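You operate a simulated robot arm through the tools that you are given. There is no shell and no other tool. Be economical: measure what you need, move in short steps, check, and stop when the job is done.

You are at the controls of a simulated robot arm. One attempt, no reset.

JOB
Fit the drain hose to the dehumidifier's port and restart it.
Fine: switch it off first; the port cap ends on the hose rest; the machine is left on.

The check looks at the end state, three seconds after you hand in, the way a careful person would. Anything else that was tipped, shoved, dropped, spilled or broken makes it a failure. A push-on lid holds only when it is set on centred and level and pressed home; a screw cap is set on level and turned clockwise until tight.

ROBOT AND FRAMES
A 6-joint arm with a fingered hand, fixed in place. Base frame: the origin is at the foot of the arm, x ahead of it, y to its left, z up. Lengths are in mm, angles in degrees, forces in N, time in s.
With the tool pointing down near the work surface it reaches from about 120 to 520 mm from the base axis. Its first joint turns from -166.0 to 166.0 degrees. Payload 3.1 kg.
The TCP is the grasp point between the finger pads, 22 mm short of the fingertips. In the tool frame z runs along the fingers and y along their closing line. The gripper opens to 132 mm. The gripper's body begins 60 mm behind the TCP. The gripper is a hand of 4 fingers: y runs from the thumb to the fingers, the wrist lies at [0, 0, -218] in the tool frame, and closing takes about 1.5 s.
Orientation is told as [roll, pitch, yaw] about the base's x, y, z axes, in that order, counted from this pose: with the fingers straight down and closing along the base's y, the tool's x points along the base's -x, its y along +y and its z along -z.

CONTROLS
- The arm moves only by the tool send_rows. Its argument "commands" is a list of rows, each a list of 2 entries, a list of its own where there are three numbers: the shift along the tool's x, y, z in units of 30 mm (1.0 is 30 mm), then the turn, a rotation vector about the tool's x, y, z in units of 5 degrees (1.0 is 5 degrees). In form: [[[tx, ty, tz], [rx, ry, rz]], ...]. A call has 1 to 8 rows; each row shifts and turns the commanded pose from where the row before left it, along the tool's axes as they then stand. "gripper" is the gripper command, from -1 (fully open) to 1 (shut), values between in proportion, set as the call begins (left out, the last holds). A call with a number of a shift or a turn outside -1 to 1 is refused whole. A row lasts 0.2 s, in which the tool goes at most 50 mm and 8.6 degrees; a call with a longer step from one row to the next is refused whole, and so is a gripper value outside its range. A pose out of reach is approached as far as the arm can. The call stops where the force on the tool passes 40 N (or 10 N more than at its start, if that is more) or the arm is blocked; 0.2 s more then pass. Each finger travels about 153 mm/s and halts on what it meets, pressing with about 29 N; the grip force reading is that of the motor and also rises with nothing between the fingers. The clock runs only during rows and for 0.2 s after the last one: add rows that do not move to give the fingers time. It gives the time, the measured TCP pose, the force on the tool (base axes), the opening and the grip force at its end, in the units of the frame above (readings bear some noise), with the torque about the TCP (base axes, N m) and any sound that the robot's microphone picked up.
- Cameras (640 x 400 px; columns grow to the right, rows downward): "scene" is fixed at [221.5, -501.6, 1287.7]; the picture's right is [0.92, -0.39, 0.00], its down [-0.29, -0.68, -0.67] and it looks along [0.26, 0.62, -0.74] (base axes); focal length 376 px, centre (320, 200). "wrist" rides on the gripper at [53, -53, -84] in the tool frame; the picture's right is [0.71, 0.71, 0.00], its down [-0.53, 0.53, -0.67] and it looks along [-0.47, 0.47, 0.74] (tool axes); focal length 247 px, centre (320, 200). There is no depth. A picture from a camera that has moved, and an enlarged one, comes with that camera's place and axes in the base frame and with its lens.
- capture(camera): a new picture of that camera. The clock stands still meanwhile.
- lift_body(by): slides the trunk up (or, below 0, down) by that many mm; the arm rides with it, the base frame stays. It gives what a move gives, with no picture.
- grasp_type(shape): the hand has 4 fingers and takes this shape, open, in about a second: jaw (thumb against the fingers, like two jaws); tri (thumb and two fingers); tip (a fingertip pinch); poke (one finger out to press); point (the index stretched); flat (the hand flat); cup (the hand cupped); fist (a fist). The gripper value then closes the fingers along that shape, each until it touches; the sizes above hold for jaw. It gives what a move gives, with no picture.
- inspect(camera, box): a new picture of the part [left, top, right, bottom] of that camera's present view, enlarged. The clock stands still meanwhile.
- hand_in(): hands the job in; it is judged then, once.

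Go step by step. Nothing tells you positions but the pictures and the camera data: compare them with the known pose of the tool, close in by small moves and look again before you grip or let go. The budget is 120 turns and 76 pictures, counting those below and the enlarged ones. Unless the task says otherwise, let go and move clear before handing in, and close with one line.

The tools are called after "Emit:" as name(argument=value, ...) on one line, values as JSON. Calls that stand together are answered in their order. send_rows: Moves the arm, as the interface text tells. Its arguments: {"type":"object","properties":{"commands":{"type":"array","items":{"type":"array"}},"gripper":{"type":"number"}},"required":["commands"]} The other tools are called the same way: lift_body (by) slides the trunk up or down; grasp_type (shape) gives the hand a shape; capture (camera) takes a picture; inspect (camera, box) takes an enlarged picture of a part of a camera's view; hand_in () hands the job in.

At the start:

```text
clock: 0.0
tool_pos: [308.3, 41.9, 857.2]
orientation: [0.0, 0.0, 0.0]
contact_force: [-0.2, -0.4, 0.1]
torque: [0.03, 0.01, 0.0]
finger_gap: 132.0
grip_force: 0.0
shape: jaw
trunk travel left (down, up): [-100.0, 286.0]
```

scene: 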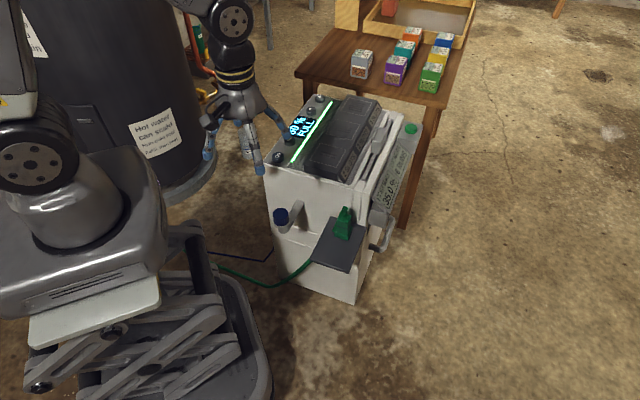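
wrist: 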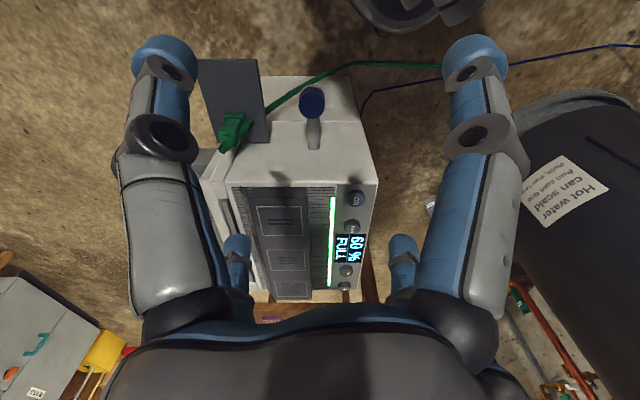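

I see a dehumidifier with a display, buttons on top, a blue-capped port on its near side and a green hose connector on a grey rest. I'll enlarge the views before moving.

Emit:
inspect(camera="scene", box=[250, 80, 430, 192])

Emit:
inspect(camera="scene", box=[240, 180, 420, 292])

Emit:
inspect(camera="wrist", box=[190, 40, 400, 300])

```text
3.56 times, centred on (340, 136) of scene
camera zoom: at [221.5, -501.6, 1287.7], right [0.92, -0.39, 0.0], down [-0.29, -0.68, -0.67], along [0.26, 0.62, -0.74], focal length 1337 px, centre (249, 428)
```

zoom: 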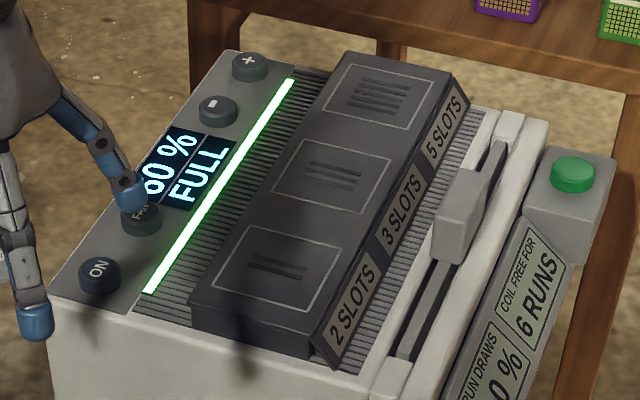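

```text
3.56 times, centred on (330, 236) of scene
camera zoom: at [221.5, -501.6, 1287.7], right [0.92, -0.39, 0.0], down [-0.29, -0.68, -0.67], along [0.26, 0.62, -0.74], focal length 1337 px, centre (284, 72)
```

zoom: 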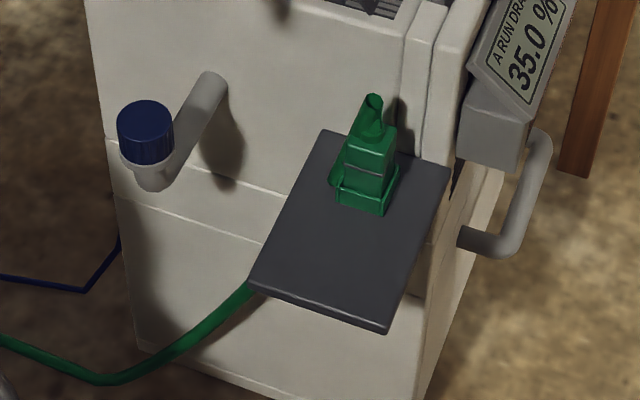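

```text
1.54 times, centred on (295, 170) of wrist
camera zoom: at [255.4, -9.9, 940.3], right [-0.71, 0.71, 0.0], down [0.53, 0.53, 0.67], along [0.47, 0.47, -0.74], focal length 380 px, centre (358, 246)
```

zoom: 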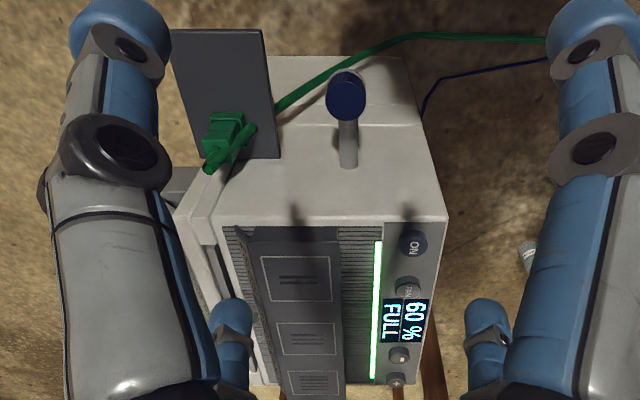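

The machine stands rotated about 45° in the base frame. The ON button is near (403,212,648) and the capped port near (355,67,604). I'll move lower and back for a closer wrist view.

Emit:
send_rows(commands=[[[0.21, -0.52, 0.97], [0, 0, 0]], [[0.21, -0.52, 0.97], [0, 0, 0]], [[0.21, -0.52, 0.97], [0, 0, 0]], [[0.21, -0.52, 0.97], [0, 0, 0]], [[0, 0, 0], [0, 0, 0]]])

Emit:
capture(camera="wrist")

```text
clock: 1.2
tool_pos: [281.3, -19.9, 742.1]
orientation: [-0.1, 0.0, 0.0]
contact_force: [0.6, 0.3, 0.5]
torque: [0.0, -0.02, 0.0]
finger_gap: 131.9
grip_force: 0.0
shape: jaw
trunk travel left (down, up): [-100.0, 286.0]
```

```text
70 pictures are left
camera wrist: at [228.1, -72.1, 824.7], right [-0.71, 0.71, 0.0], down [0.53, 0.53, 0.67], along [0.47, 0.47, -0.74], focal length 247 px, centre (320, 200)
```

wrist: 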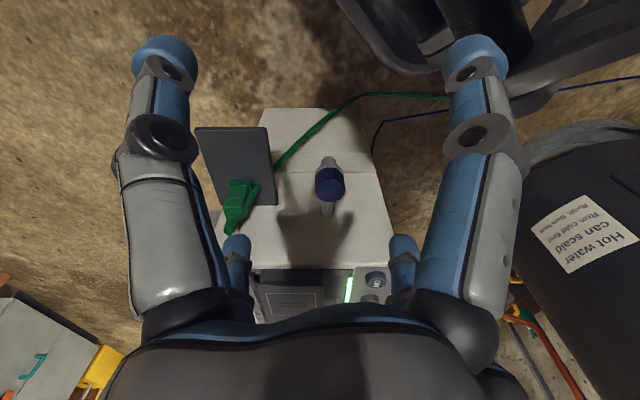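

Emit:
inspect(camera="wrist", box=[190, 110, 410, 310])

Emit:
inspect(camera="scene", box=[260, 190, 400, 280])

```text
2.00 times, centred on (300, 210) of wrist
camera zoom: at [228.1, -72.1, 824.7], right [-0.71, 0.71, 0.0], down [0.53, 0.53, 0.67], along [0.47, 0.47, -0.74], focal length 494 px, centre (360, 180)
```

zoom: 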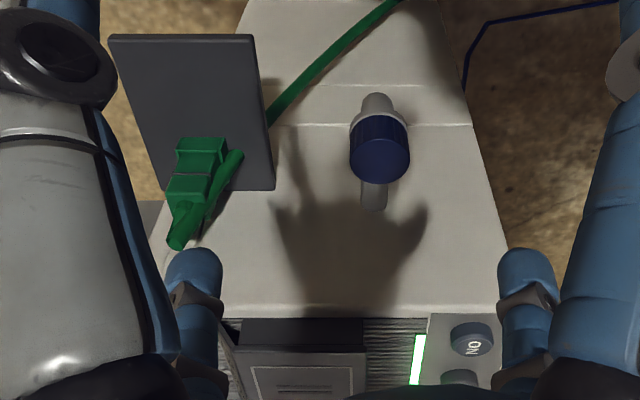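

```text
4.44 times, centred on (330, 235) of scene
camera zoom: at [221.5, -501.6, 1287.7], right [0.92, -0.39, 0.0], down [-0.29, -0.68, -0.67], along [0.26, 0.62, -0.74], focal length 1672 px, centre (276, 44)
```

zoom: 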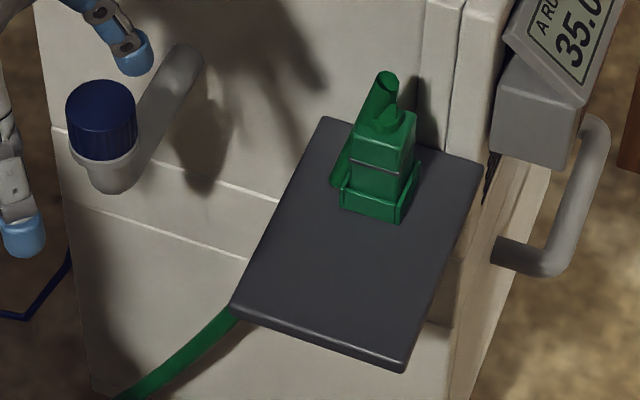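

Cap is about 35 mm across, top near (352,67,601), pointing up. First the power: take the poke shape and see where the fingertip sits.

Emit:
grasp_type(shape="poke")

Emit:
capture(camera="wrist")

Emit:
inspect(camera="scene", box=[160, 60, 360, 200])

```text
clock: 2.1
tool_pos: [280.9, -20.4, 742.8]
orientation: [0.0, 0.0, 0.0]
contact_force: [-0.3, -0.3, -0.3]
torque: [0.03, -0.03, -0.01]
finger_gap: 0.0
grip_force: 0.1
shape: poke
trunk travel left (down, up): [-100.0, 286.0]
```

```text
67 pictures are left
camera wrist: at [228.3, -72.0, 825.0], right [-0.71, 0.71, 0.0], down [0.53, 0.53, 0.67], along [0.47, 0.47, -0.74], focal length 247 px, centre (320, 200)
```

wrist: 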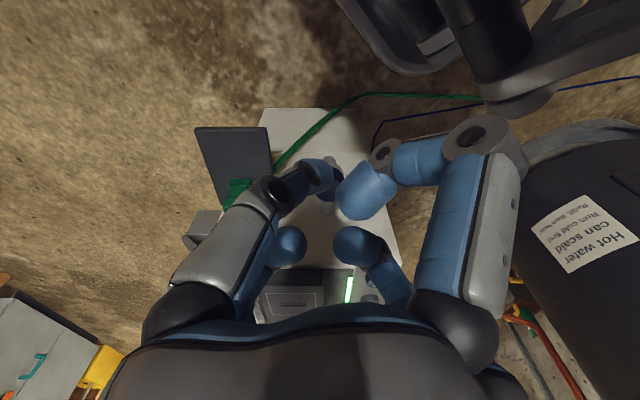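

```text
2.86 times, centred on (260, 130) of scene
camera zoom: at [221.5, -501.6, 1287.7], right [0.92, -0.39, 0.0], down [-0.29, -0.68, -0.67], along [0.26, 0.62, -0.74], focal length 1075 px, centre (491, 400)
```

zoom: 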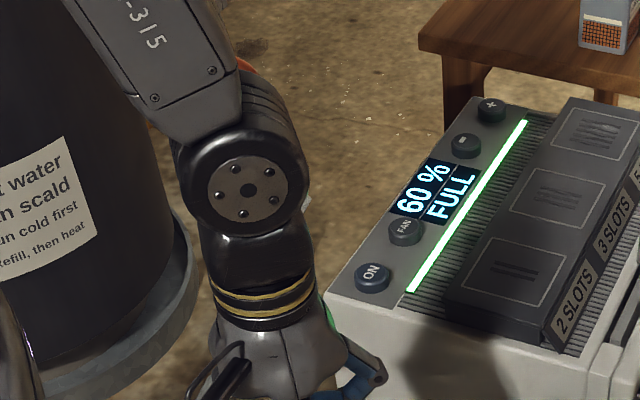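

Emit:
inspect(camera="scene", box=[200, 150, 360, 250])

Emit:
inspect(camera="wrist", box=[200, 100, 480, 320])

```text
4.00 times, centred on (280, 200) of scene
camera zoom: at [221.5, -501.6, 1287.7], right [0.92, -0.39, 0.0], down [-0.29, -0.68, -0.67], along [0.26, 0.62, -0.74], focal length 1505 px, centre (480, 200)
```

zoom: 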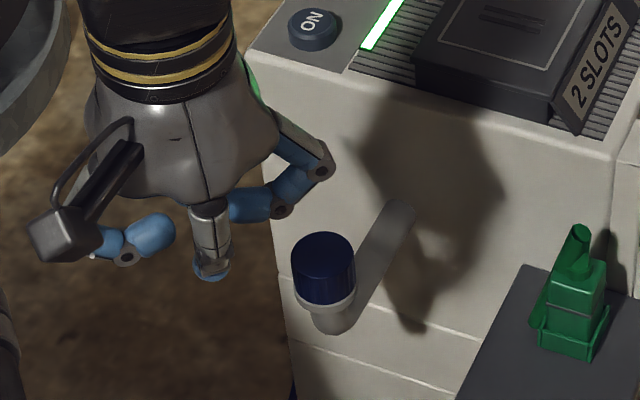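

```text
1.82 times, centred on (340, 210) of wrist
camera zoom: at [228.3, -72.0, 825.0], right [-0.71, 0.71, 0.0], down [0.53, 0.53, 0.67], along [0.47, 0.47, -0.74], focal length 449 px, centre (284, 182)
```

zoom: 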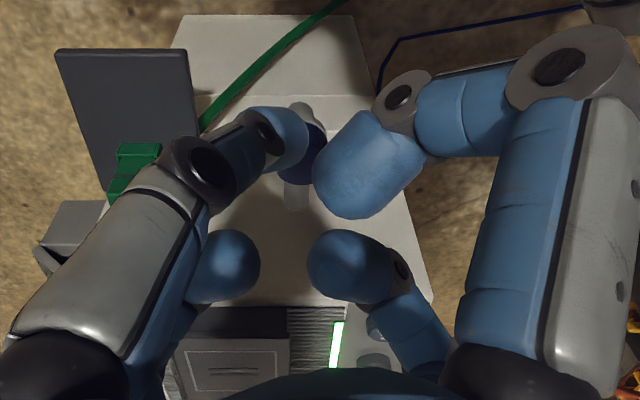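

The index points straight down along the tool axis, tip about 22 mm past the TCP. Moving it above the ON button, staying high, then checking.

Emit:
send_rows(commands=[[[-0.5, 0.95, 0.1], [0, 0, 0]], [[-0.5, 0.95, 0.1], [0, 0, 0]], [[-0.5, 0.95, 0.1], [0, 0, 0]], [[-0.5, 0.95, 0.1], [0, 0, 0]], [[-0.5, 0.95, 0.1], [0, 0, 0]], [[-0.5, 0.95, 0.1], [0, 0, 0]], [[-0.5, 0.95, 0.1], [0, 0, 0]], [[-0.5, 0.95, 0.1], [0, 0, 0]]])

Emit:
inspect(camera="scene", box=[220, 60, 400, 180])

Emit:
capture(camera="wrist")

```text
clock: 3.9
tool_pos: [400.8, 208.6, 717.8]
orientation: [0.0, -0.1, -0.1]
contact_force: [-1.2, -0.3, 0.6]
torque: [0.0, 0.0, 0.04]
finger_gap: 0.0
grip_force: 0.1
shape: poke
trunk travel left (down, up): [-100.0, 286.0]
```

```text
3.33 times, centred on (310, 120) of scene
camera zoom: at [221.5, -501.6, 1287.7], right [0.92, -0.39, 0.0], down [-0.29, -0.68, -0.67], along [0.26, 0.62, -0.74], focal length 1254 px, centre (353, 467)
```

zoom: 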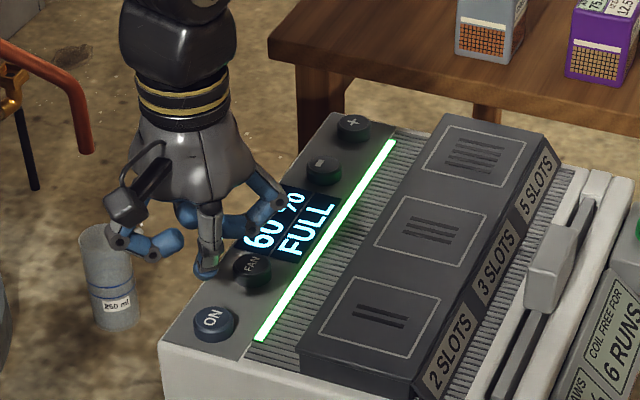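

```text
62 pictures are left
camera wrist: at [348.5, 156.3, 801.3], right [-0.71, 0.71, 0.0], down [0.53, 0.53, 0.67], along [0.47, 0.47, -0.74], focal length 247 px, centre (320, 200)
```

wrist: 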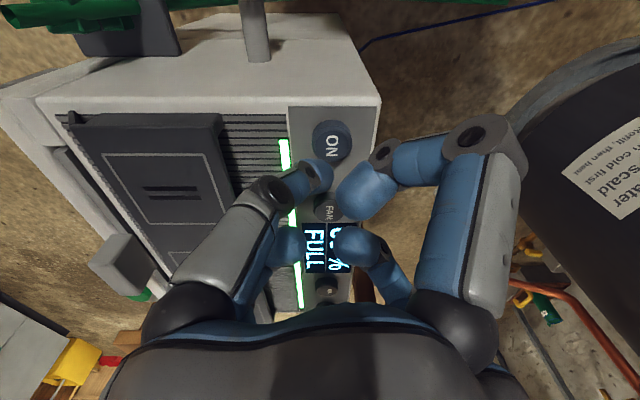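

The scene projection of the fingertip matches the TCP model well. Combining views puts the ON button near (407,225), top around z 632. I'll shift over it and come down near it.

Emit:
send_rows(commands=[[[-0.2, 0.55, 0], [0, 0, 0]], [[0, 0, 0.6], [0, 0, 0]], [[0, 0, 0.6], [0, 0, 0]], [[0, 0, 0.3], [0, 0, 0]], [[0, 0, 0], [0, 0, 0]]])

Emit:
inspect(camera="scene", box=[220, 80, 380, 190])

Emit:
inspect(camera="wrist", box=[220, 80, 420, 240])

```text
clock: 5.1
tool_pos: [407.9, 224.5, 673.5]
orientation: [0.1, -0.1, 0.0]
contact_force: [0.3, 0.4, 0.9]
torque: [0.01, 0.01, -0.01]
finger_gap: 0.0
grip_force: 0.0
shape: poke
trunk travel left (down, up): [-100.0, 286.0]
```

```text
3.64 times, centred on (300, 135) of scene
camera zoom: at [221.5, -501.6, 1287.7], right [0.92, -0.39, 0.0], down [-0.29, -0.68, -0.67], along [0.26, 0.62, -0.74], focal length 1368 px, centre (393, 436)
```

zoom: 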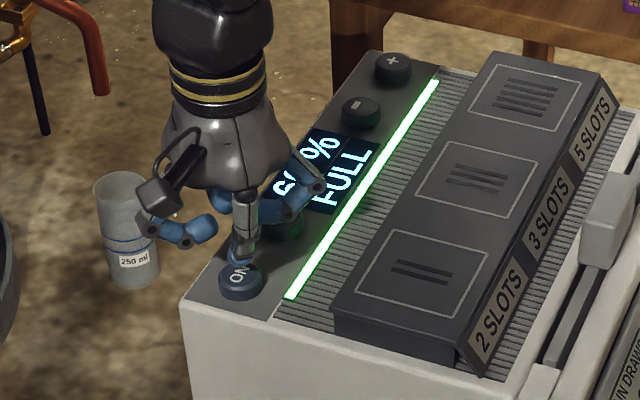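

```text
2.50 times, centred on (320, 160) of wrist
camera zoom: at [356.0, 172.1, 756.0], right [-0.71, 0.71, 0.0], down [0.53, 0.53, 0.67], along [0.47, 0.47, -0.74], focal length 617 px, centre (320, 300)
```

zoom: 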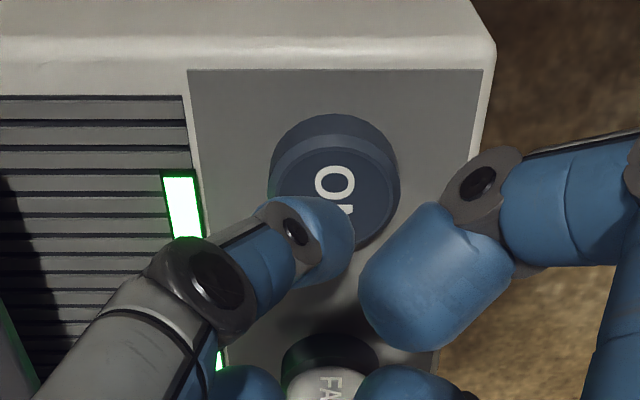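

The tip lines up with the ON button within a few mm. Pressing down gently.

Emit:
send_rows(commands=[[[-0.05, 0.05, 0.3], [0, 0, 0]], [[0, 0, 0.15], [0, 0, 0]], [[0, 0, 0.1], [0, 0, 0]], [[0, 0, 0.1], [0, 0, 0]]])

Emit:
inspect(camera="scene", box=[220, 80, 380, 190])

```text
clock: 6.1
tool_pos: [409.0, 225.1, 651.3]
orientation: [-0.1, -0.1, 0.0]
contact_force: [0.9, 0.2, 3.6]
torque: [-0.04, -0.01, 0.01]
finger_gap: 0.0
grip_force: 0.1
shape: poke
trunk travel left (down, up): [-100.0, 286.0]
heard: click
```

```text
3.64 times, centred on (300, 135) of scene
camera zoom: at [221.5, -501.6, 1287.7], right [0.92, -0.39, 0.0], down [-0.29, -0.68, -0.67], along [0.26, 0.62, -0.74], focal length 1368 px, centre (393, 436)
```

zoom: 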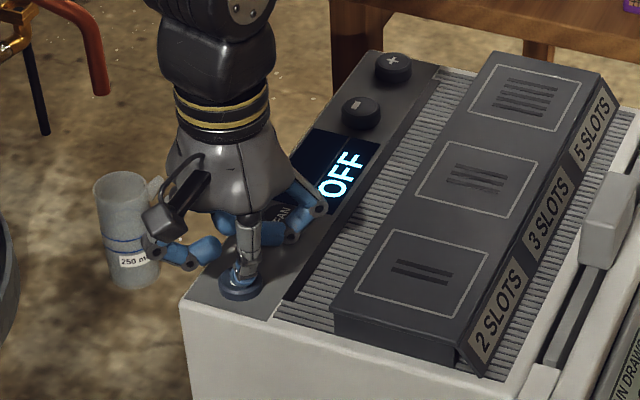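

It now reads OFF. I'll lift away and return to look at the port and hose at close range.

Emit:
send_rows(commands=[[[0, 0, -1], [0, 0, 0]], [[0, 0, -1], [0, 0, 0]], [[0, 0, -1], [0, 0, 0]], [[0.4, -1, 0], [0, 0, 0]], [[0.4, -1, 0], [0, 0, 0]], [[0.4, -1, 0], [0, 0, 0]], [[0.4, -1, 0], [0, 0, 0]], [[0.4, -1, 0], [0, 0, 0]]])

Emit:
send_rows(commands=[[[0.4, -1, 0], [0, 0, 0]], [[0.4, -1, 0.3], [0, 0, 0]], [[0.4, -1, 0.3], [0, 0, 0]], [[0.4, -0.5, 0.3], [0, 0, 0]], [[0, 0, 0.3], [0, 0, 0]], [[0, 0, 0], [0, 0, 0]]])

Emit:
grasp_type(shape="jaw")

Emit:
capture(camera="wrist")

```text
clock: 7.9
tool_pos: [351.9, 71.8, 745.2]
orientation: [0.0, 0.1, 0.0]
contact_force: [-0.1, 0.3, 0.0]
torque: [0.0, 0.02, 0.0]
finger_gap: 0.0
grip_force: 0.1
shape: poke
trunk travel left (down, up): [-100.0, 286.0]
```

```text
clock: 9.3
tool_pos: [303.0, -30.2, 709.8]
orientation: [0.1, 0.0, 0.0]
contact_force: [-0.2, 0.2, 0.7]
torque: [0.0, -0.03, -0.02]
finger_gap: 0.0
grip_force: 0.1
shape: poke
trunk travel left (down, up): [-100.0, 286.0]
```

```text
clock: 10.2
tool_pos: [303.1, -29.7, 709.7]
orientation: [0.0, 0.0, 0.0]
contact_force: [0.8, -0.5, 0.8]
torque: [0.02, 0.0, -0.01]
finger_gap: 131.7
grip_force: 0.1
shape: jaw
trunk travel left (down, up): [-100.0, 286.0]
```

```text
58 pictures are left
camera wrist: at [249.9, -82.0, 792.4], right [-0.71, 0.71, 0.0], down [0.53, 0.53, 0.67], along [0.47, 0.47, -0.74], focal length 247 px, centre (320, 200)
```

wrist: 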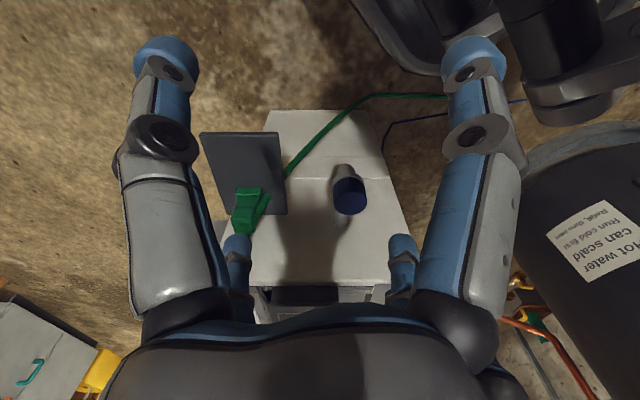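

Cap top is around (362,80,580) and the hose connector around (508,22,585) at the edge of reach. I'll move the camera closer to the connector.

Emit:
send_rows(commands=[[[-1, 0, 0.35], [0, 0, 0]], [[-1, 0, 0.35], [0, 0, 0]], [[-1, 0, 0.35], [0, 0, 0]], [[-1, 0, 0.35], [0, 0, 0]], [[-0.6, 0, 0.3], [0, 0, 0]], [[0, 0, 0], [0, 0, 0]]])

Emit:
capture(camera="wrist")

```text
clock: 11.6
tool_pos: [440.9, -31.1, 656.4]
orientation: [-0.1, 0.0, 0.1]
contact_force: [0.5, -0.2, 0.0]
torque: [-0.03, 0.02, -0.02]
finger_gap: 131.6
grip_force: 0.1
shape: jaw
trunk travel left (down, up): [-100.0, 286.0]
```

```text
57 pictures are left
camera wrist: at [388.5, -82.1, 739.9], right [-0.71, 0.71, 0.0], down [0.53, 0.53, 0.67], along [0.47, 0.47, -0.74], focal length 247 px, centre (320, 200)
```

wrist: 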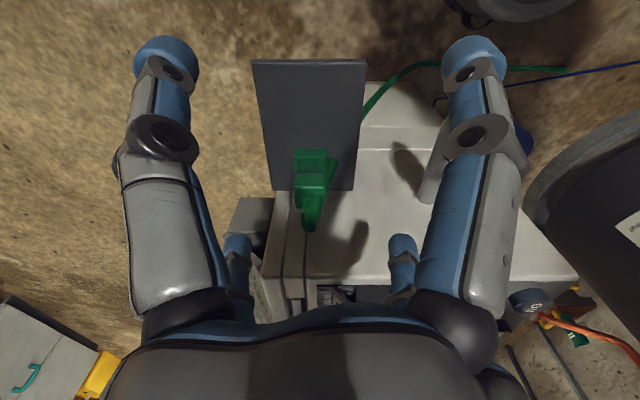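

Emit:
inspect(camera="wrist", box=[240, 50, 400, 250])

Emit:
inspect(camera="scene", box=[300, 190, 380, 270])

```text
2.00 times, centred on (320, 150) of wrist
camera zoom: at [388.5, -82.1, 739.9], right [-0.71, 0.71, 0.0], down [0.53, 0.53, 0.67], along [0.47, 0.47, -0.74], focal length 494 px, centre (320, 300)
```

zoom: 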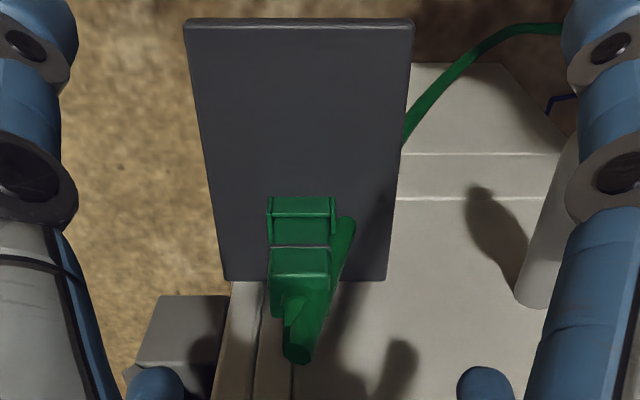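

```text
5.00 times, centred on (340, 230) of scene
camera zoom: at [221.5, -501.6, 1287.7], right [0.92, -0.39, 0.0], down [-0.29, -0.68, -0.67], along [0.26, 0.62, -0.74], focal length 1881 px, centre (220, 50)
```

zoom: 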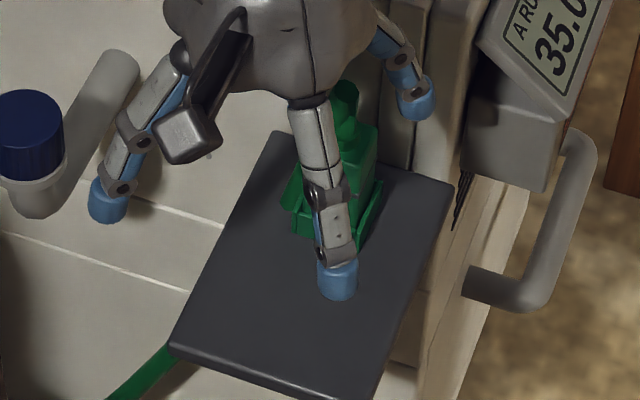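

The rest is about 100×146 mm, top at z≈495; the connector stands on it near (507,22), body about 30 mm wide and 65 tall. I need to know how the four fingers close, so I'll close partway in the air and look.

Emit:
send_rows(commands=[[[0, 0, -0.5], [0, 0, 0]], [[0, 0, 0], [0, 0, 0]], [[0, 0, 0], [0, 0, 0]], [[0, 0, 0], [0, 0, 0]]], gripper=0.4)

Emit:
capture(camera="wrist")

Emit:
inspect(camera="scene", box=[280, 140, 400, 260])

```text
clock: 12.6
tool_pos: [441.6, -28.9, 669.4]
orientation: [0.1, 0.0, 0.0]
contact_force: [-0.2, -0.3, -0.4]
torque: [-0.01, 0.01, 0.02]
finger_gap: 40.0
grip_force: 0.1
shape: jaw
trunk travel left (down, up): [-100.0, 286.0]
```

```text
54 pictures are left
camera wrist: at [388.7, -81.3, 754.3], right [-0.71, 0.71, 0.0], down [0.53, 0.53, 0.67], along [0.47, 0.47, -0.74], focal length 247 px, centre (320, 200)
```

wrist: 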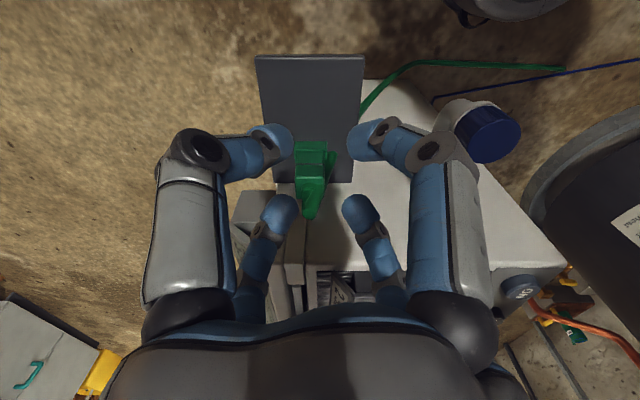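

```text
3.33 times, centred on (340, 200) of scene
camera zoom: at [221.5, -501.6, 1287.7], right [0.92, -0.39, 0.0], down [-0.29, -0.68, -0.67], along [0.26, 0.62, -0.74], focal length 1254 px, centre (253, 200)
```

zoom: 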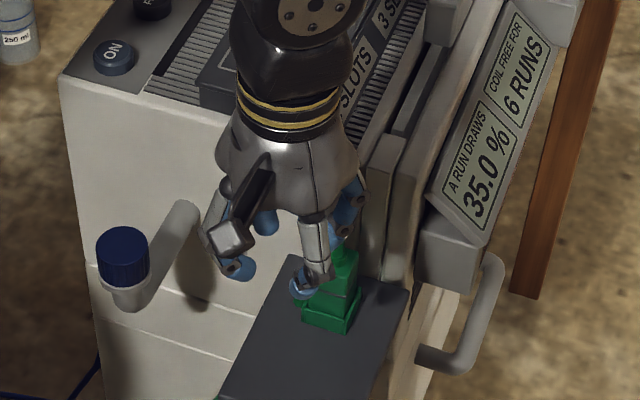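

The four fingers close radially from four sides, which suits the cap. Cap top is about (360,66,594). Opening and moving above it.

Emit:
send_rows(commands=[[[0, 0, -0.7], [0, 0, 0]], [[0.9, 1, 0], [0, 0, 0]], [[0.9, 1, 0], [0, 0, 0]], [[0.9, 1, 0], [0, 0, 0]], [[0, 0.16, 0], [0, 0, 0]], [[0, 0, 0.5], [0, 0, 0]], [[0, 0, 0], [0, 0, 0]]], gripper=-0.2)

Emit:
capture(camera="wrist")

Emit:
inspect(camera="scene", box=[230, 140, 350, 260])

```text
clock: 14.2
tool_pos: [358.3, 66.8, 676.7]
orientation: [0.0, 0.0, 0.0]
contact_force: [-0.2, 0.0, -0.7]
torque: [-0.05, -0.02, -0.04]
finger_gap: 78.6
grip_force: 0.1
shape: jaw
trunk travel left (down, up): [-100.0, 286.0]
```

```text
52 pictures are left
camera wrist: at [306.7, 14.2, 759.2], right [-0.71, 0.71, 0.0], down [0.53, 0.53, 0.67], along [0.47, 0.47, -0.74], focal length 247 px, centre (320, 200)
```

wrist: 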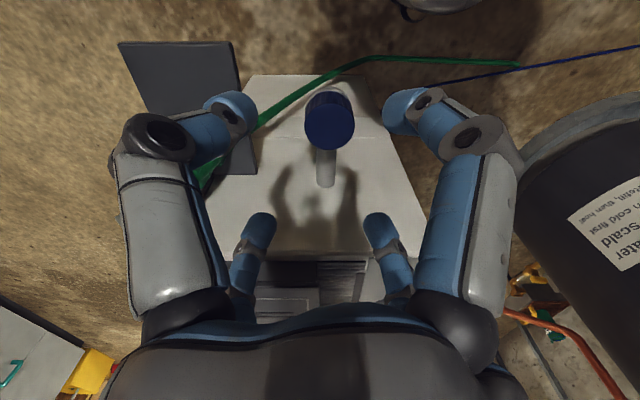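

```text
3.33 times, centred on (290, 200) of scene
camera zoom: at [221.5, -501.6, 1287.7], right [0.92, -0.39, 0.0], down [-0.29, -0.68, -0.67], along [0.26, 0.62, -0.74], focal length 1254 px, centre (420, 200)
```

zoom: 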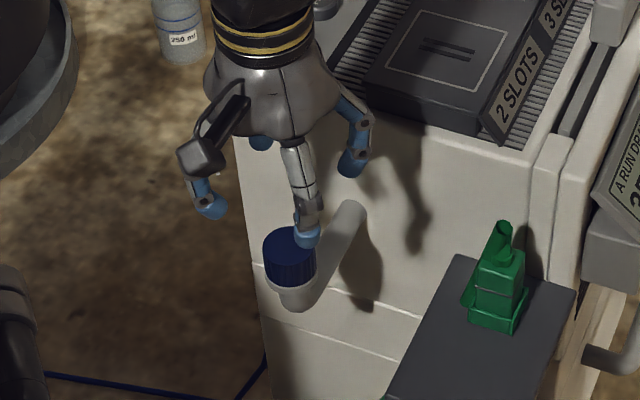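

Refined cap estimate: (360,77), top z≈584. I'll centre, lower partway and check again.

Emit:
send_rows(commands=[[[-0.05, 0.33, 0.3], [0, 0, 0]], [[0, 0, 0.6], [0, 0, 0]], [[0, 0, 0.6], [0, 0, 0]], [[0, 0, 0.3], [0, 0, 0]], [[0, 0, 0], [0, 0, 0]]], gripper=-0.2)

Emit:
capture(camera="wrist")

Emit:
inspect(camera="scene", box=[240, 160, 340, 260])

```text
clock: 15.4
tool_pos: [361.4, 76.8, 622.3]
orientation: [-0.1, 0.0, 0.0]
contact_force: [0.6, -0.1, 0.3]
torque: [-0.02, 0.0, 0.02]
finger_gap: 78.6
grip_force: 0.0
shape: jaw
trunk travel left (down, up): [-100.0, 286.0]
```

```text
50 pictures are left
camera wrist: at [309.2, 24.8, 705.6], right [-0.71, 0.71, 0.0], down [0.53, 0.53, 0.67], along [0.47, 0.47, -0.74], focal length 247 px, centre (320, 200)
```

wrist: 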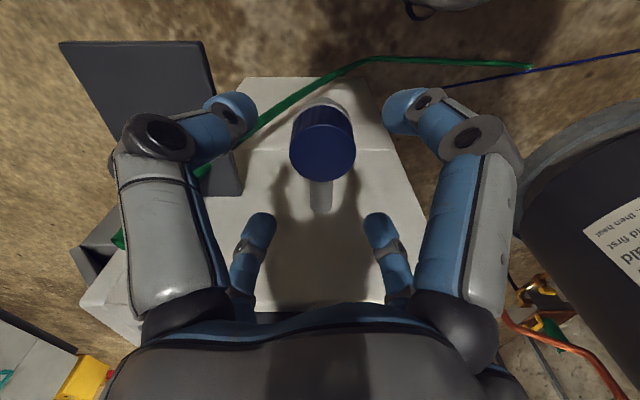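

```text
4.00 times, centred on (290, 210) of scene
camera zoom: at [221.5, -501.6, 1287.7], right [0.92, -0.39, 0.0], down [-0.29, -0.68, -0.67], along [0.26, 0.62, -0.74], focal length 1505 px, centre (440, 160)
```

zoom: 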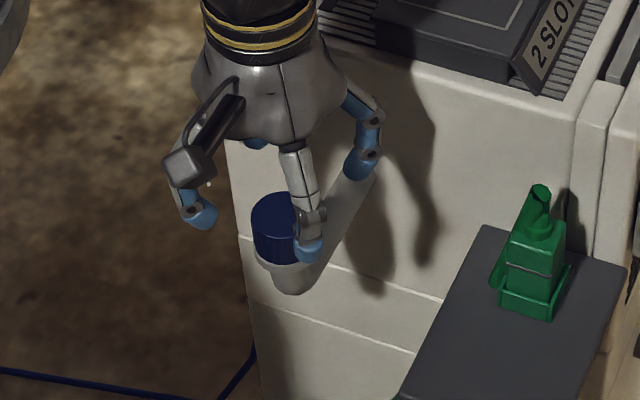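

Cap now near (358,74), top z≈590, about 34 mm wide. I'll pre-rotate the hand clockwise by 80° so there is room to unscrew counter-clockwise, and use the new viewpoint to check.

Emit:
send_rows(commands=[[[0.1, -0.1, 0], [0, 0, 1]], [[0, 0, 0], [0, 0, 1]], [[0, 0, 0], [0, 0, 1]], [[0, 0, 0], [0, 0, 1]], [[0, 0, 0], [0, 0, 1]], [[0, 0, 0], [0, 0, 1]], [[0, 0, 0], [0, 0, 1]], [[0, 0, 0], [0, 0, 1]]])

Emit:
send_rows(commands=[[[0, 0, 0], [0, 0, 1]], [[0, 0, 0], [0, 0, 1]], [[0, 0, 0], [0, 0, 1]], [[0, 0, 0], [0, 0, 1]], [[0, 0, 0], [0, 0, 1]], [[0, 0, 0], [0, 0, 1]], [[0, 0, 0], [0, 0, 1]], [[0, 0, 0], [0, 0, 1]]])

Emit:
capture(camera="wrist")

```text
clock: 17.2
tool_pos: [359.4, 72.4, 622.3]
orientation: [0.0, 0.0, -40.1]
contact_force: [0.0, 0.3, 0.4]
torque: [0.0, 0.01, 0.02]
finger_gap: 78.8
grip_force: 0.0
shape: jaw
trunk travel left (down, up): [-100.0, 286.0]
```

```text
clock: 19.0
tool_pos: [358.9, 72.8, 622.0]
orientation: [-0.1, 0.1, -80.0]
contact_force: [0.1, -0.3, -0.4]
torque: [-0.02, -0.01, -0.01]
finger_gap: 78.9
grip_force: 0.2
shape: jaw
trunk travel left (down, up): [-100.0, 286.0]
```

```text
48 pictures are left
camera wrist: at [297.0, 117.1, 705.8], right [0.58, 0.82, 0.0], down [0.61, -0.43, 0.67], along [0.55, -0.38, -0.74], focal length 247 px, centre (320, 200)
```

wrist: 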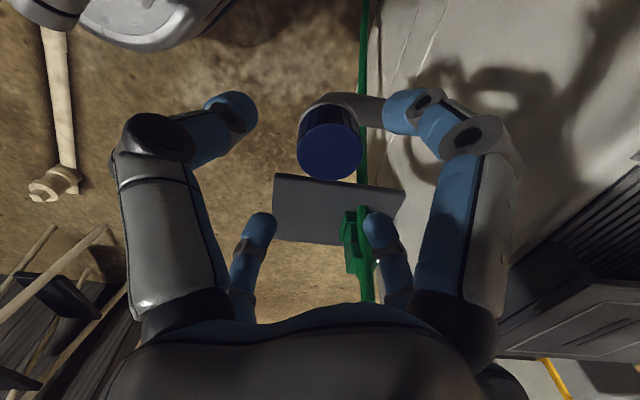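

Two-view triangulation gives the cap axis at (361,78.5), top z≈582. Adjusting, lowering around the cap, and checking before closing.

Emit:
send_rows(commands=[[[0.18, 0.1, 0], [0, 0, 0]], [[0, 0, 0.5], [0, 0, 0]], [[0, 0, 0.5], [0, 0, 0]], [[0, 0, 0.3], [0, 0, 0]], [[0, 0, 0], [0, 0, 0]]])

Emit:
capture(camera="wrist")

Emit:
inspect(camera="scene", box=[240, 160, 340, 260])

```text
clock: 20.2
tool_pos: [358.8, 79.7, 582.9]
orientation: [0.0, 0.0, -80.0]
contact_force: [0.3, -1.2, 0.3]
torque: [0.02, -0.01, 0.0]
finger_gap: 78.7
grip_force: 0.1
shape: jaw
trunk travel left (down, up): [-100.0, 286.0]
```

```text
47 pictures are left
camera wrist: at [298.1, 123.4, 665.9], right [0.57, 0.82, 0.0], down [0.61, -0.43, 0.67], along [0.55, -0.38, -0.74], focal length 247 px, centre (320, 200)
```

wrist: 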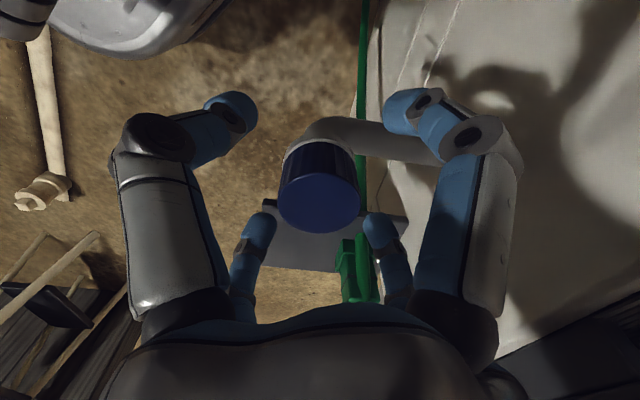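

```text
4.00 times, centred on (290, 210) of scene
camera zoom: at [221.5, -501.6, 1287.7], right [0.92, -0.39, 0.0], down [-0.29, -0.68, -0.67], along [0.26, 0.62, -0.74], focal length 1505 px, centre (440, 160)
```

zoom: 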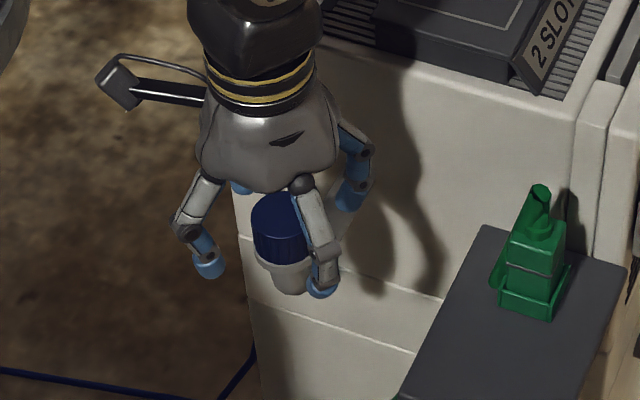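

The cap top sits right at the TCP, centred. Lowering slightly and closing on it.

Emit:
send_rows(commands=[[[0, 0, 0.15], [0, 0, 0]], [[0, 0, 0], [0, 0, 0]], [[0, 0, 0], [0, 0, 0]], [[0, 0, 0], [0, 0, 0]], [[0, 0, 0], [0, 0, 0]], [[0, 0, 0], [0, 0, 0]]], gripper=1)

Emit:
capture(camera="wrist")

```text
clock: 21.6
tool_pos: [361.0, 79.4, 578.5]
orientation: [0.0, -0.1, -80.1]
contact_force: [-1.2, 1.1, 0.6]
torque: [0.04, 0.04, 0.03]
finger_gap: 31.5
grip_force: 29.1
shape: jaw
trunk travel left (down, up): [-100.0, 286.0]
```

```text
45 pictures are left
camera wrist: at [298.3, 123.2, 662.0], right [0.57, 0.82, 0.0], down [0.61, -0.43, 0.67], along [0.55, -0.38, -0.74], focal length 247 px, centre (320, 200)
```

wrist: 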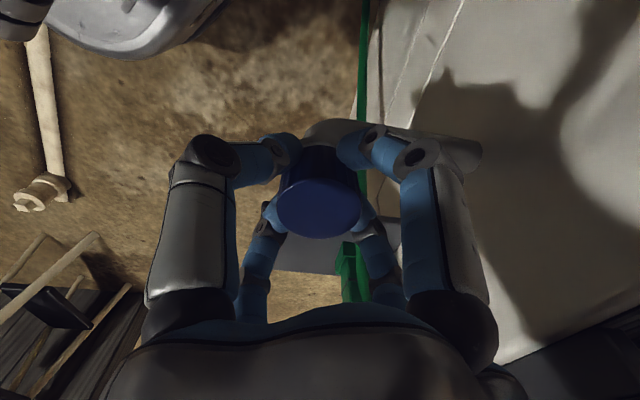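

Gripped at 31.5 mm with little side load. Turning counter-clockwise and watching torque.

Emit:
send_rows(commands=[[[0, 0, 0], [0, 0, -1]], [[0, 0, 0], [0, 0, -1]], [[0, 0, 0], [0, 0, -1]], [[0, 0, 0], [0, 0, -1]], [[0, 0, 0], [0, 0, -1]], [[0, 0, 0], [0, 0, -1]], [[0, 0, 0], [0, 0, -1]], [[0, 0, 0], [0, 0, -1]]])

```text
clock: 23.4
tool_pos: [359.7, 77.6, 578.8]
orientation: [0.0, 0.0, -39.9]
contact_force: [-4.3, -0.6, 5.7]
torque: [-0.03, 0.06, 0.0]
finger_gap: 31.7
grip_force: 28.6
shape: jaw
trunk travel left (down, up): [-100.0, 286.0]
```

Emit:
send_rows(commands=[[[0, 0, -0.01], [0, 0, -1]], [[0, 0, -0.01], [0, 0, -1]], [[0, 0, -0.01], [0, 0, -1]], [[0, 0, -0.01], [0, 0, -1]], [[0, 0, -0.01], [0, 0, -1]], [[0, 0, -0.01], [0, 0, -1]], [[0, 0, -0.01], [0, 0, -1]], [[0, 0, -0.01], [0, 0, -1]]])

Emit:
capture(camera="wrist")

```text
clock: 25.2
tool_pos: [359.1, 78.8, 580.7]
orientation: [0.0, 0.0, 0.1]
contact_force: [1.9, -14.1, -1.3]
torque: [-0.27, 0.0, -0.04]
finger_gap: 31.7
grip_force: 28.8
shape: jaw
trunk travel left (down, up): [-100.0, 286.0]
```

```text
44 pictures are left
camera wrist: at [306.5, 25.3, 663.9], right [-0.71, 0.71, 0.0], down [0.53, 0.53, 0.67], along [0.47, 0.47, -0.74], focal length 247 px, centre (320, 200)
```

wrist: 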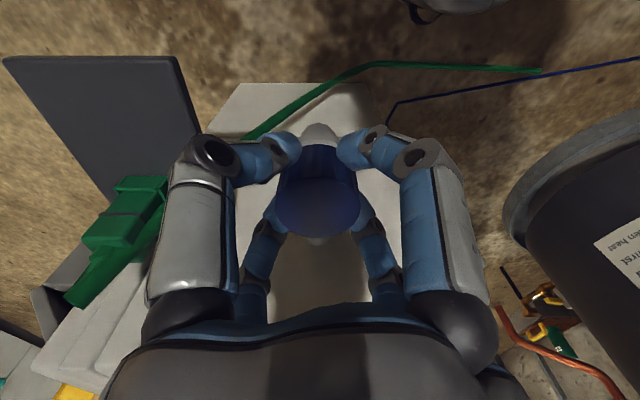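

Some sideways load built up (14 N), so I'll shift slightly toward −y to relieve it and keep turning.

Emit:
send_rows(commands=[[[0, -0.04, 0], [0, 0, 0]], [[0, 0, 0], [0, 0, 0]]])

Emit:
send_rows(commands=[[[0, 0, -0.01], [0, 0, -1]], [[0, 0, -0.01], [0, 0, -1]], [[0, 0, -0.01], [0, 0, -1]], [[0, 0, -0.01], [0, 0, -1]], [[0, 0, -0.01], [0, 0, -1]], [[0, 0, -0.01], [0, 0, -1]], [[0, 0, -0.01], [0, 0, -1]], [[0, 0, -0.01], [0, 0, -1]]])

```text
clock: 25.8
tool_pos: [358.7, 77.4, 580.9]
orientation: [0.0, 0.0, 0.0]
contact_force: [-1.6, -6.0, -0.8]
torque: [-0.16, 0.05, -0.05]
finger_gap: 31.2
grip_force: 29.6
shape: jaw
trunk travel left (down, up): [-100.0, 286.0]
```

```text
clock: 27.6
tool_pos: [359.1, 76.4, 583.2]
orientation: [0.1, 0.1, 40.1]
contact_force: [2.5, -15.7, -16.7]
torque: [-0.29, -0.08, -0.01]
finger_gap: 31.2
grip_force: 29.4
shape: jaw
trunk travel left (down, up): [-100.0, 286.0]
```

Emit:
send_rows(commands=[[[0.03, -0.04, 0.03], [0, 0, 0]], [[0, 0, 0], [0, 0, 0]]])

Emit:
send_rows(commands=[[[0, 0, 0], [0, 0, -1]], [[0, 0, 0], [0, 0, -1]], [[0, 0, 0], [0, 0, -1]], [[0, 0, 0], [0, 0, -1]], [[0, 0, 0], [0, 0, -1]], [[0, 0, 0], [0, 0, -1]], [[0, 0, 0], [0, 0, -1]], [[0, 0, 0], [0, 0, -1]]])

Emit:
capture(camera="wrist")

```text
clock: 28.2
tool_pos: [359.9, 76.8, 582.6]
orientation: [-0.1, 0.0, 40.1]
contact_force: [-0.6, -5.5, -8.5]
torque: [-0.16, 0.02, -0.01]
finger_gap: 31.0
grip_force: 28.7
shape: jaw
trunk travel left (down, up): [-100.0, 286.0]
```

```text
clock: 30.0
tool_pos: [360.1, 76.0, 581.5]
orientation: [0.0, 0.1, 80.1]
contact_force: [5.7, -0.6, -4.2]
torque: [-0.03, -0.13, -0.04]
finger_gap: 30.9
grip_force: 28.6
shape: jaw
trunk travel left (down, up): [-100.0, 286.0]
```

```text
43 pictures are left
camera wrist: at [404.5, 15.6, 665.3], right [-0.82, -0.57, 0.0], down [-0.43, 0.61, 0.67], along [-0.38, 0.55, -0.74], focal length 247 px, centre (320, 200)
```

wrist: 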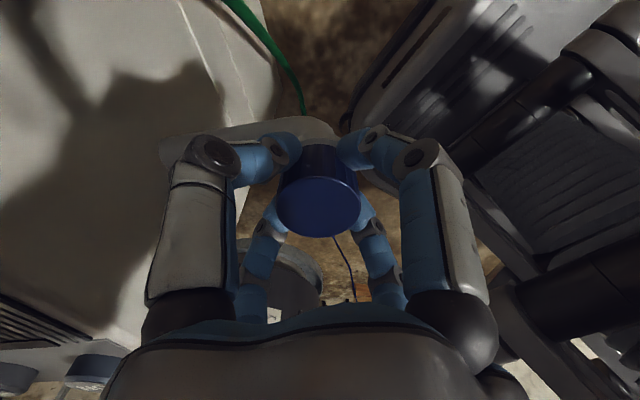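

Turned 160° in all. A small lift tells whether the thread is free.

Emit:
send_rows(commands=[[[0, 0, -0.08], [0, 0, 0]], [[0, 0, 0], [0, 0, 0]]])

```text
clock: 30.6
tool_pos: [359.8, 76.0, 583.9]
orientation: [0.1, 0.1, 79.9]
contact_force: [7.2, 3.8, -21.3]
torque: [0.03, -0.19, -0.04]
finger_gap: 30.6
grip_force: 29.1
shape: jaw
trunk travel left (down, up): [-100.0, 286.0]
```

Still threaded. Easing back down and continuing to turn counter-clockwise.

Emit:
send_rows(commands=[[[0, 0, 0.06], [0, 0, -1]], [[0, 0, 0], [0, 0, -1]], [[0, 0, 0], [0, 0, -1]], [[0, 0, 0], [0, 0, -1]], [[0, 0, 0], [0, 0, -1]], [[0, 0, 0], [0, 0, -1]], [[0, 0, 0], [0, 0, -1]], [[0, 0, 0], [0, 0, -1]]])

Emit:
send_rows(commands=[[[0, 0, 0], [0, 0, -1]], [[0, 0, 0], [0, 0, -1]], [[0, 0, 0], [0, 0, -1]], [[0, 0, 0], [0, 0, -1]], [[0, 0, 0], [0, 0, -1]], [[0, 0, 0], [0, 0, -1]], [[0, 0, 0], [0, 0, -1]], [[0, 0, 0], [0, 0, -1]]])

Emit:
inspect(camera="scene", box=[240, 160, 340, 260])

```text
clock: 31.9
tool_pos: [357.7, 79.2, 583.6]
orientation: [-1.2, 1.0, 104.5]
contact_force: [16.1, -28.4, -4.7]
torque: [-0.51, -0.31, -0.14]
finger_gap: 30.5
grip_force: 29.3
shape: jaw
out of reach, approached as far as the arm can: row 4, 5, 6
trunk travel left (down, up): [-100.0, 286.0]
stopped in row 6: the force on the tool passed its limit at 48 N (the readings are from after the stop); the commanded pose is now the measured one
```

```text
clock: 32.4
tool_pos: [357.3, 81.1, 584.5]
orientation: [-1.8, 1.9, 110.7]
contact_force: [14.7, -26.1, -6.3]
torque: [-0.45, -0.24, -0.15]
finger_gap: 30.6
grip_force: 29.2
shape: jaw
out of reach, approached as far as the arm can: row 2
trunk travel left (down, up): [-100.0, 286.0]
stopped in row 2: the force on the tool passed its limit at 48 N (the readings are from after the stop); the commanded pose is now the measured one
```

```text
4.00 times, centred on (290, 210) of scene
camera zoom: at [221.5, -501.6, 1287.7], right [0.92, -0.39, 0.0], down [-0.29, -0.68, -0.67], along [0.26, 0.62, -0.74], focal length 1505 px, centre (440, 160)
```

zoom: 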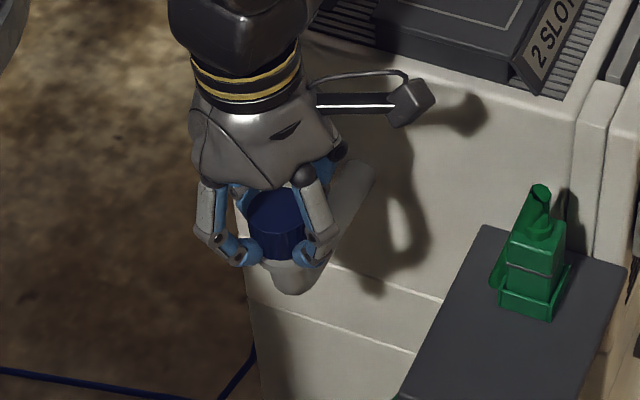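

That is the wrist's limit (about +95° yaw). I'll release, level the hand, rotate back clockwise and regrip.

Emit:
send_rows(commands=[[[0, 0, 0], [0, 0, 0]], [[0, 0, 0], [0, 0, 0]], [[0, 0, 0], [0, 0, 0]], [[0.1, -0.02, 0], [-0.36, -0.38, 1]], [[0.09, -0.02, 0], [0, 0, 1]], [[0, 0, 0], [0, 0, 1]], [[0, 0, 0], [0, 0, 1]], [[0, 0, 0], [0, 0, 1]]], gripper=-0.2)

Emit:
capture(camera="wrist")

```text
clock: 34.2
tool_pos: [352.1, 80.8, 583.4]
orientation: [0.1, 0.1, 85.8]
contact_force: [1.0, -0.1, -0.3]
torque: [-0.05, -0.03, -0.03]
finger_gap: 78.7
grip_force: 0.1
shape: jaw
out of reach, approached as far as the arm can: row 4
trunk travel left (down, up): [-100.0, 286.0]
```

```text
41 pictures are left
camera wrist: at [401.9, 24.5, 664.9], right [-0.76, -0.65, 0.0], down [-0.48, 0.56, 0.67], along [-0.44, 0.5, -0.74], focal length 247 px, centre (320, 200)
```

wrist: 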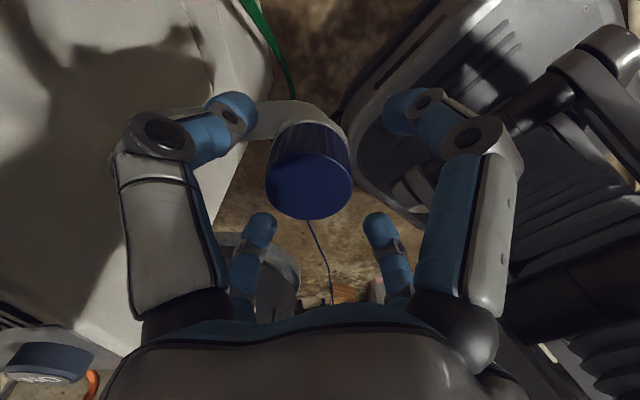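

Rotating back in the open state, recentred on the cap.

Emit:
send_rows(commands=[[[0.08, -0.29, 0], [0, 0, 0]], [[0, 0, 0], [0, 0, 1]], [[0, 0, 0], [0, 0, 1]], [[0, 0, 0], [0, 0, 1]], [[0, 0, 0], [0, 0, 1]], [[0, 0, 0], [0, 0, 1]], [[0, 0, 0], [0, 0, 1]], [[0, 0, 0], [0, 0, 1]]])

Emit:
send_rows(commands=[[[0, 0, 0], [0, 0, 1]], [[0, 0, 0], [0, 0, 1]], [[0, 0, 0], [0, 0, 1]], [[0, 0, 0], [0, 0, 1]], [[0, 0, 0], [0, 0, 1]], [[0, 0, 0], [0, 0, 1]], [[0, 0, 0], [0, 0, 1]], [[0, 0, 0], [0, 0, 1]]])

Emit:
send_rows(commands=[[[0, 0, 0], [0, 0, 1]], [[0, 0, 0], [0, 0, 1]], [[0, 0, 0], [0, 0, 1]], [[0, 0, 0], [0, 0, 1]], [[0, 0, 0], [0, 0, 1]], [[0, 0, 0], [0, 0, 1]], [[0, 0, 0], [0, 0, 1]], [[0, 0, 0], [0, 0, 1]]])

Emit:
send_rows(commands=[[[0, 0, 0], [0, 0, 1]], [[0, 0, 0], [0, 0, 1]], [[0, 0, 0], [0, 0, 1]], [[0, 0, 0], [0, 0, 1]], [[0, 0, 0], [0, 0, 1]], [[0, 0, 0], [0, 0, 1]], [[0, 0, 0], [0, 0, 1]], [[0, 0, 0], [0, 0, 1]]])

Emit:
send_rows(commands=[[[0, 0, 0], [0, 0, 1]], [[0, 0, 0], [0, 0, 1]], [[0, 0, 0], [0, 0, 1]], [[0, 0, 0], [0, 0, 1]], [[0, 0, 0], [0, 0, 1]], [[0, 0, 0], [0, 0, 1]]])

Emit:
capture(camera="wrist")

```text
clock: 36.0
tool_pos: [360.7, 79.1, 583.4]
orientation: [0.1, 0.2, 50.8]
contact_force: [0.4, 0.0, 0.3]
torque: [-0.01, 0.03, -0.02]
finger_gap: 78.6
grip_force: 0.1
shape: jaw
trunk travel left (down, up): [-100.0, 286.0]
```

```text
clock: 37.8
tool_pos: [361.0, 77.9, 582.1]
orientation: [-0.1, 0.2, 10.8]
contact_force: [0.1, 0.5, 0.0]
torque: [-0.02, -0.01, 0.02]
finger_gap: 78.6
grip_force: 0.2
shape: jaw
trunk travel left (down, up): [-100.0, 286.0]
```

```text
clock: 39.6
tool_pos: [360.7, 77.5, 582.0]
orientation: [-0.1, 0.2, -29.2]
contact_force: [-0.2, -0.4, 0.2]
torque: [0.0, 0.05, 0.01]
finger_gap: 78.5
grip_force: 0.1
shape: jaw
trunk travel left (down, up): [-100.0, 286.0]
```

```text
clock: 41.4
tool_pos: [360.1, 78.1, 582.3]
orientation: [-0.2, 0.0, -69.2]
contact_force: [0.8, -0.1, -0.6]
torque: [0.0, -0.01, -0.03]
finger_gap: 78.7
grip_force: 0.0
shape: jaw
trunk travel left (down, up): [-100.0, 286.0]
```

```text
clock: 42.8
tool_pos: [361.7, 77.9, 582.2]
orientation: [-0.2, -0.1, -99.3]
contact_force: [0.8, 0.0, 0.6]
torque: [-0.02, 0.0, -0.01]
finger_gap: 78.6
grip_force: 0.0
shape: jaw
trunk travel left (down, up): [-100.0, 286.0]
```

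```text
40 pictures are left
camera wrist: at [318.1, 139.4, 664.9], right [0.81, 0.58, 0.0], down [0.44, -0.6, 0.67], along [0.39, -0.54, -0.74], focal length 247 px, centre (320, 200)
```

wrist: 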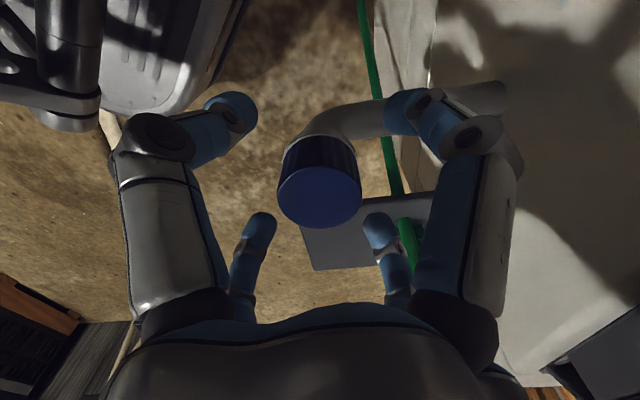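

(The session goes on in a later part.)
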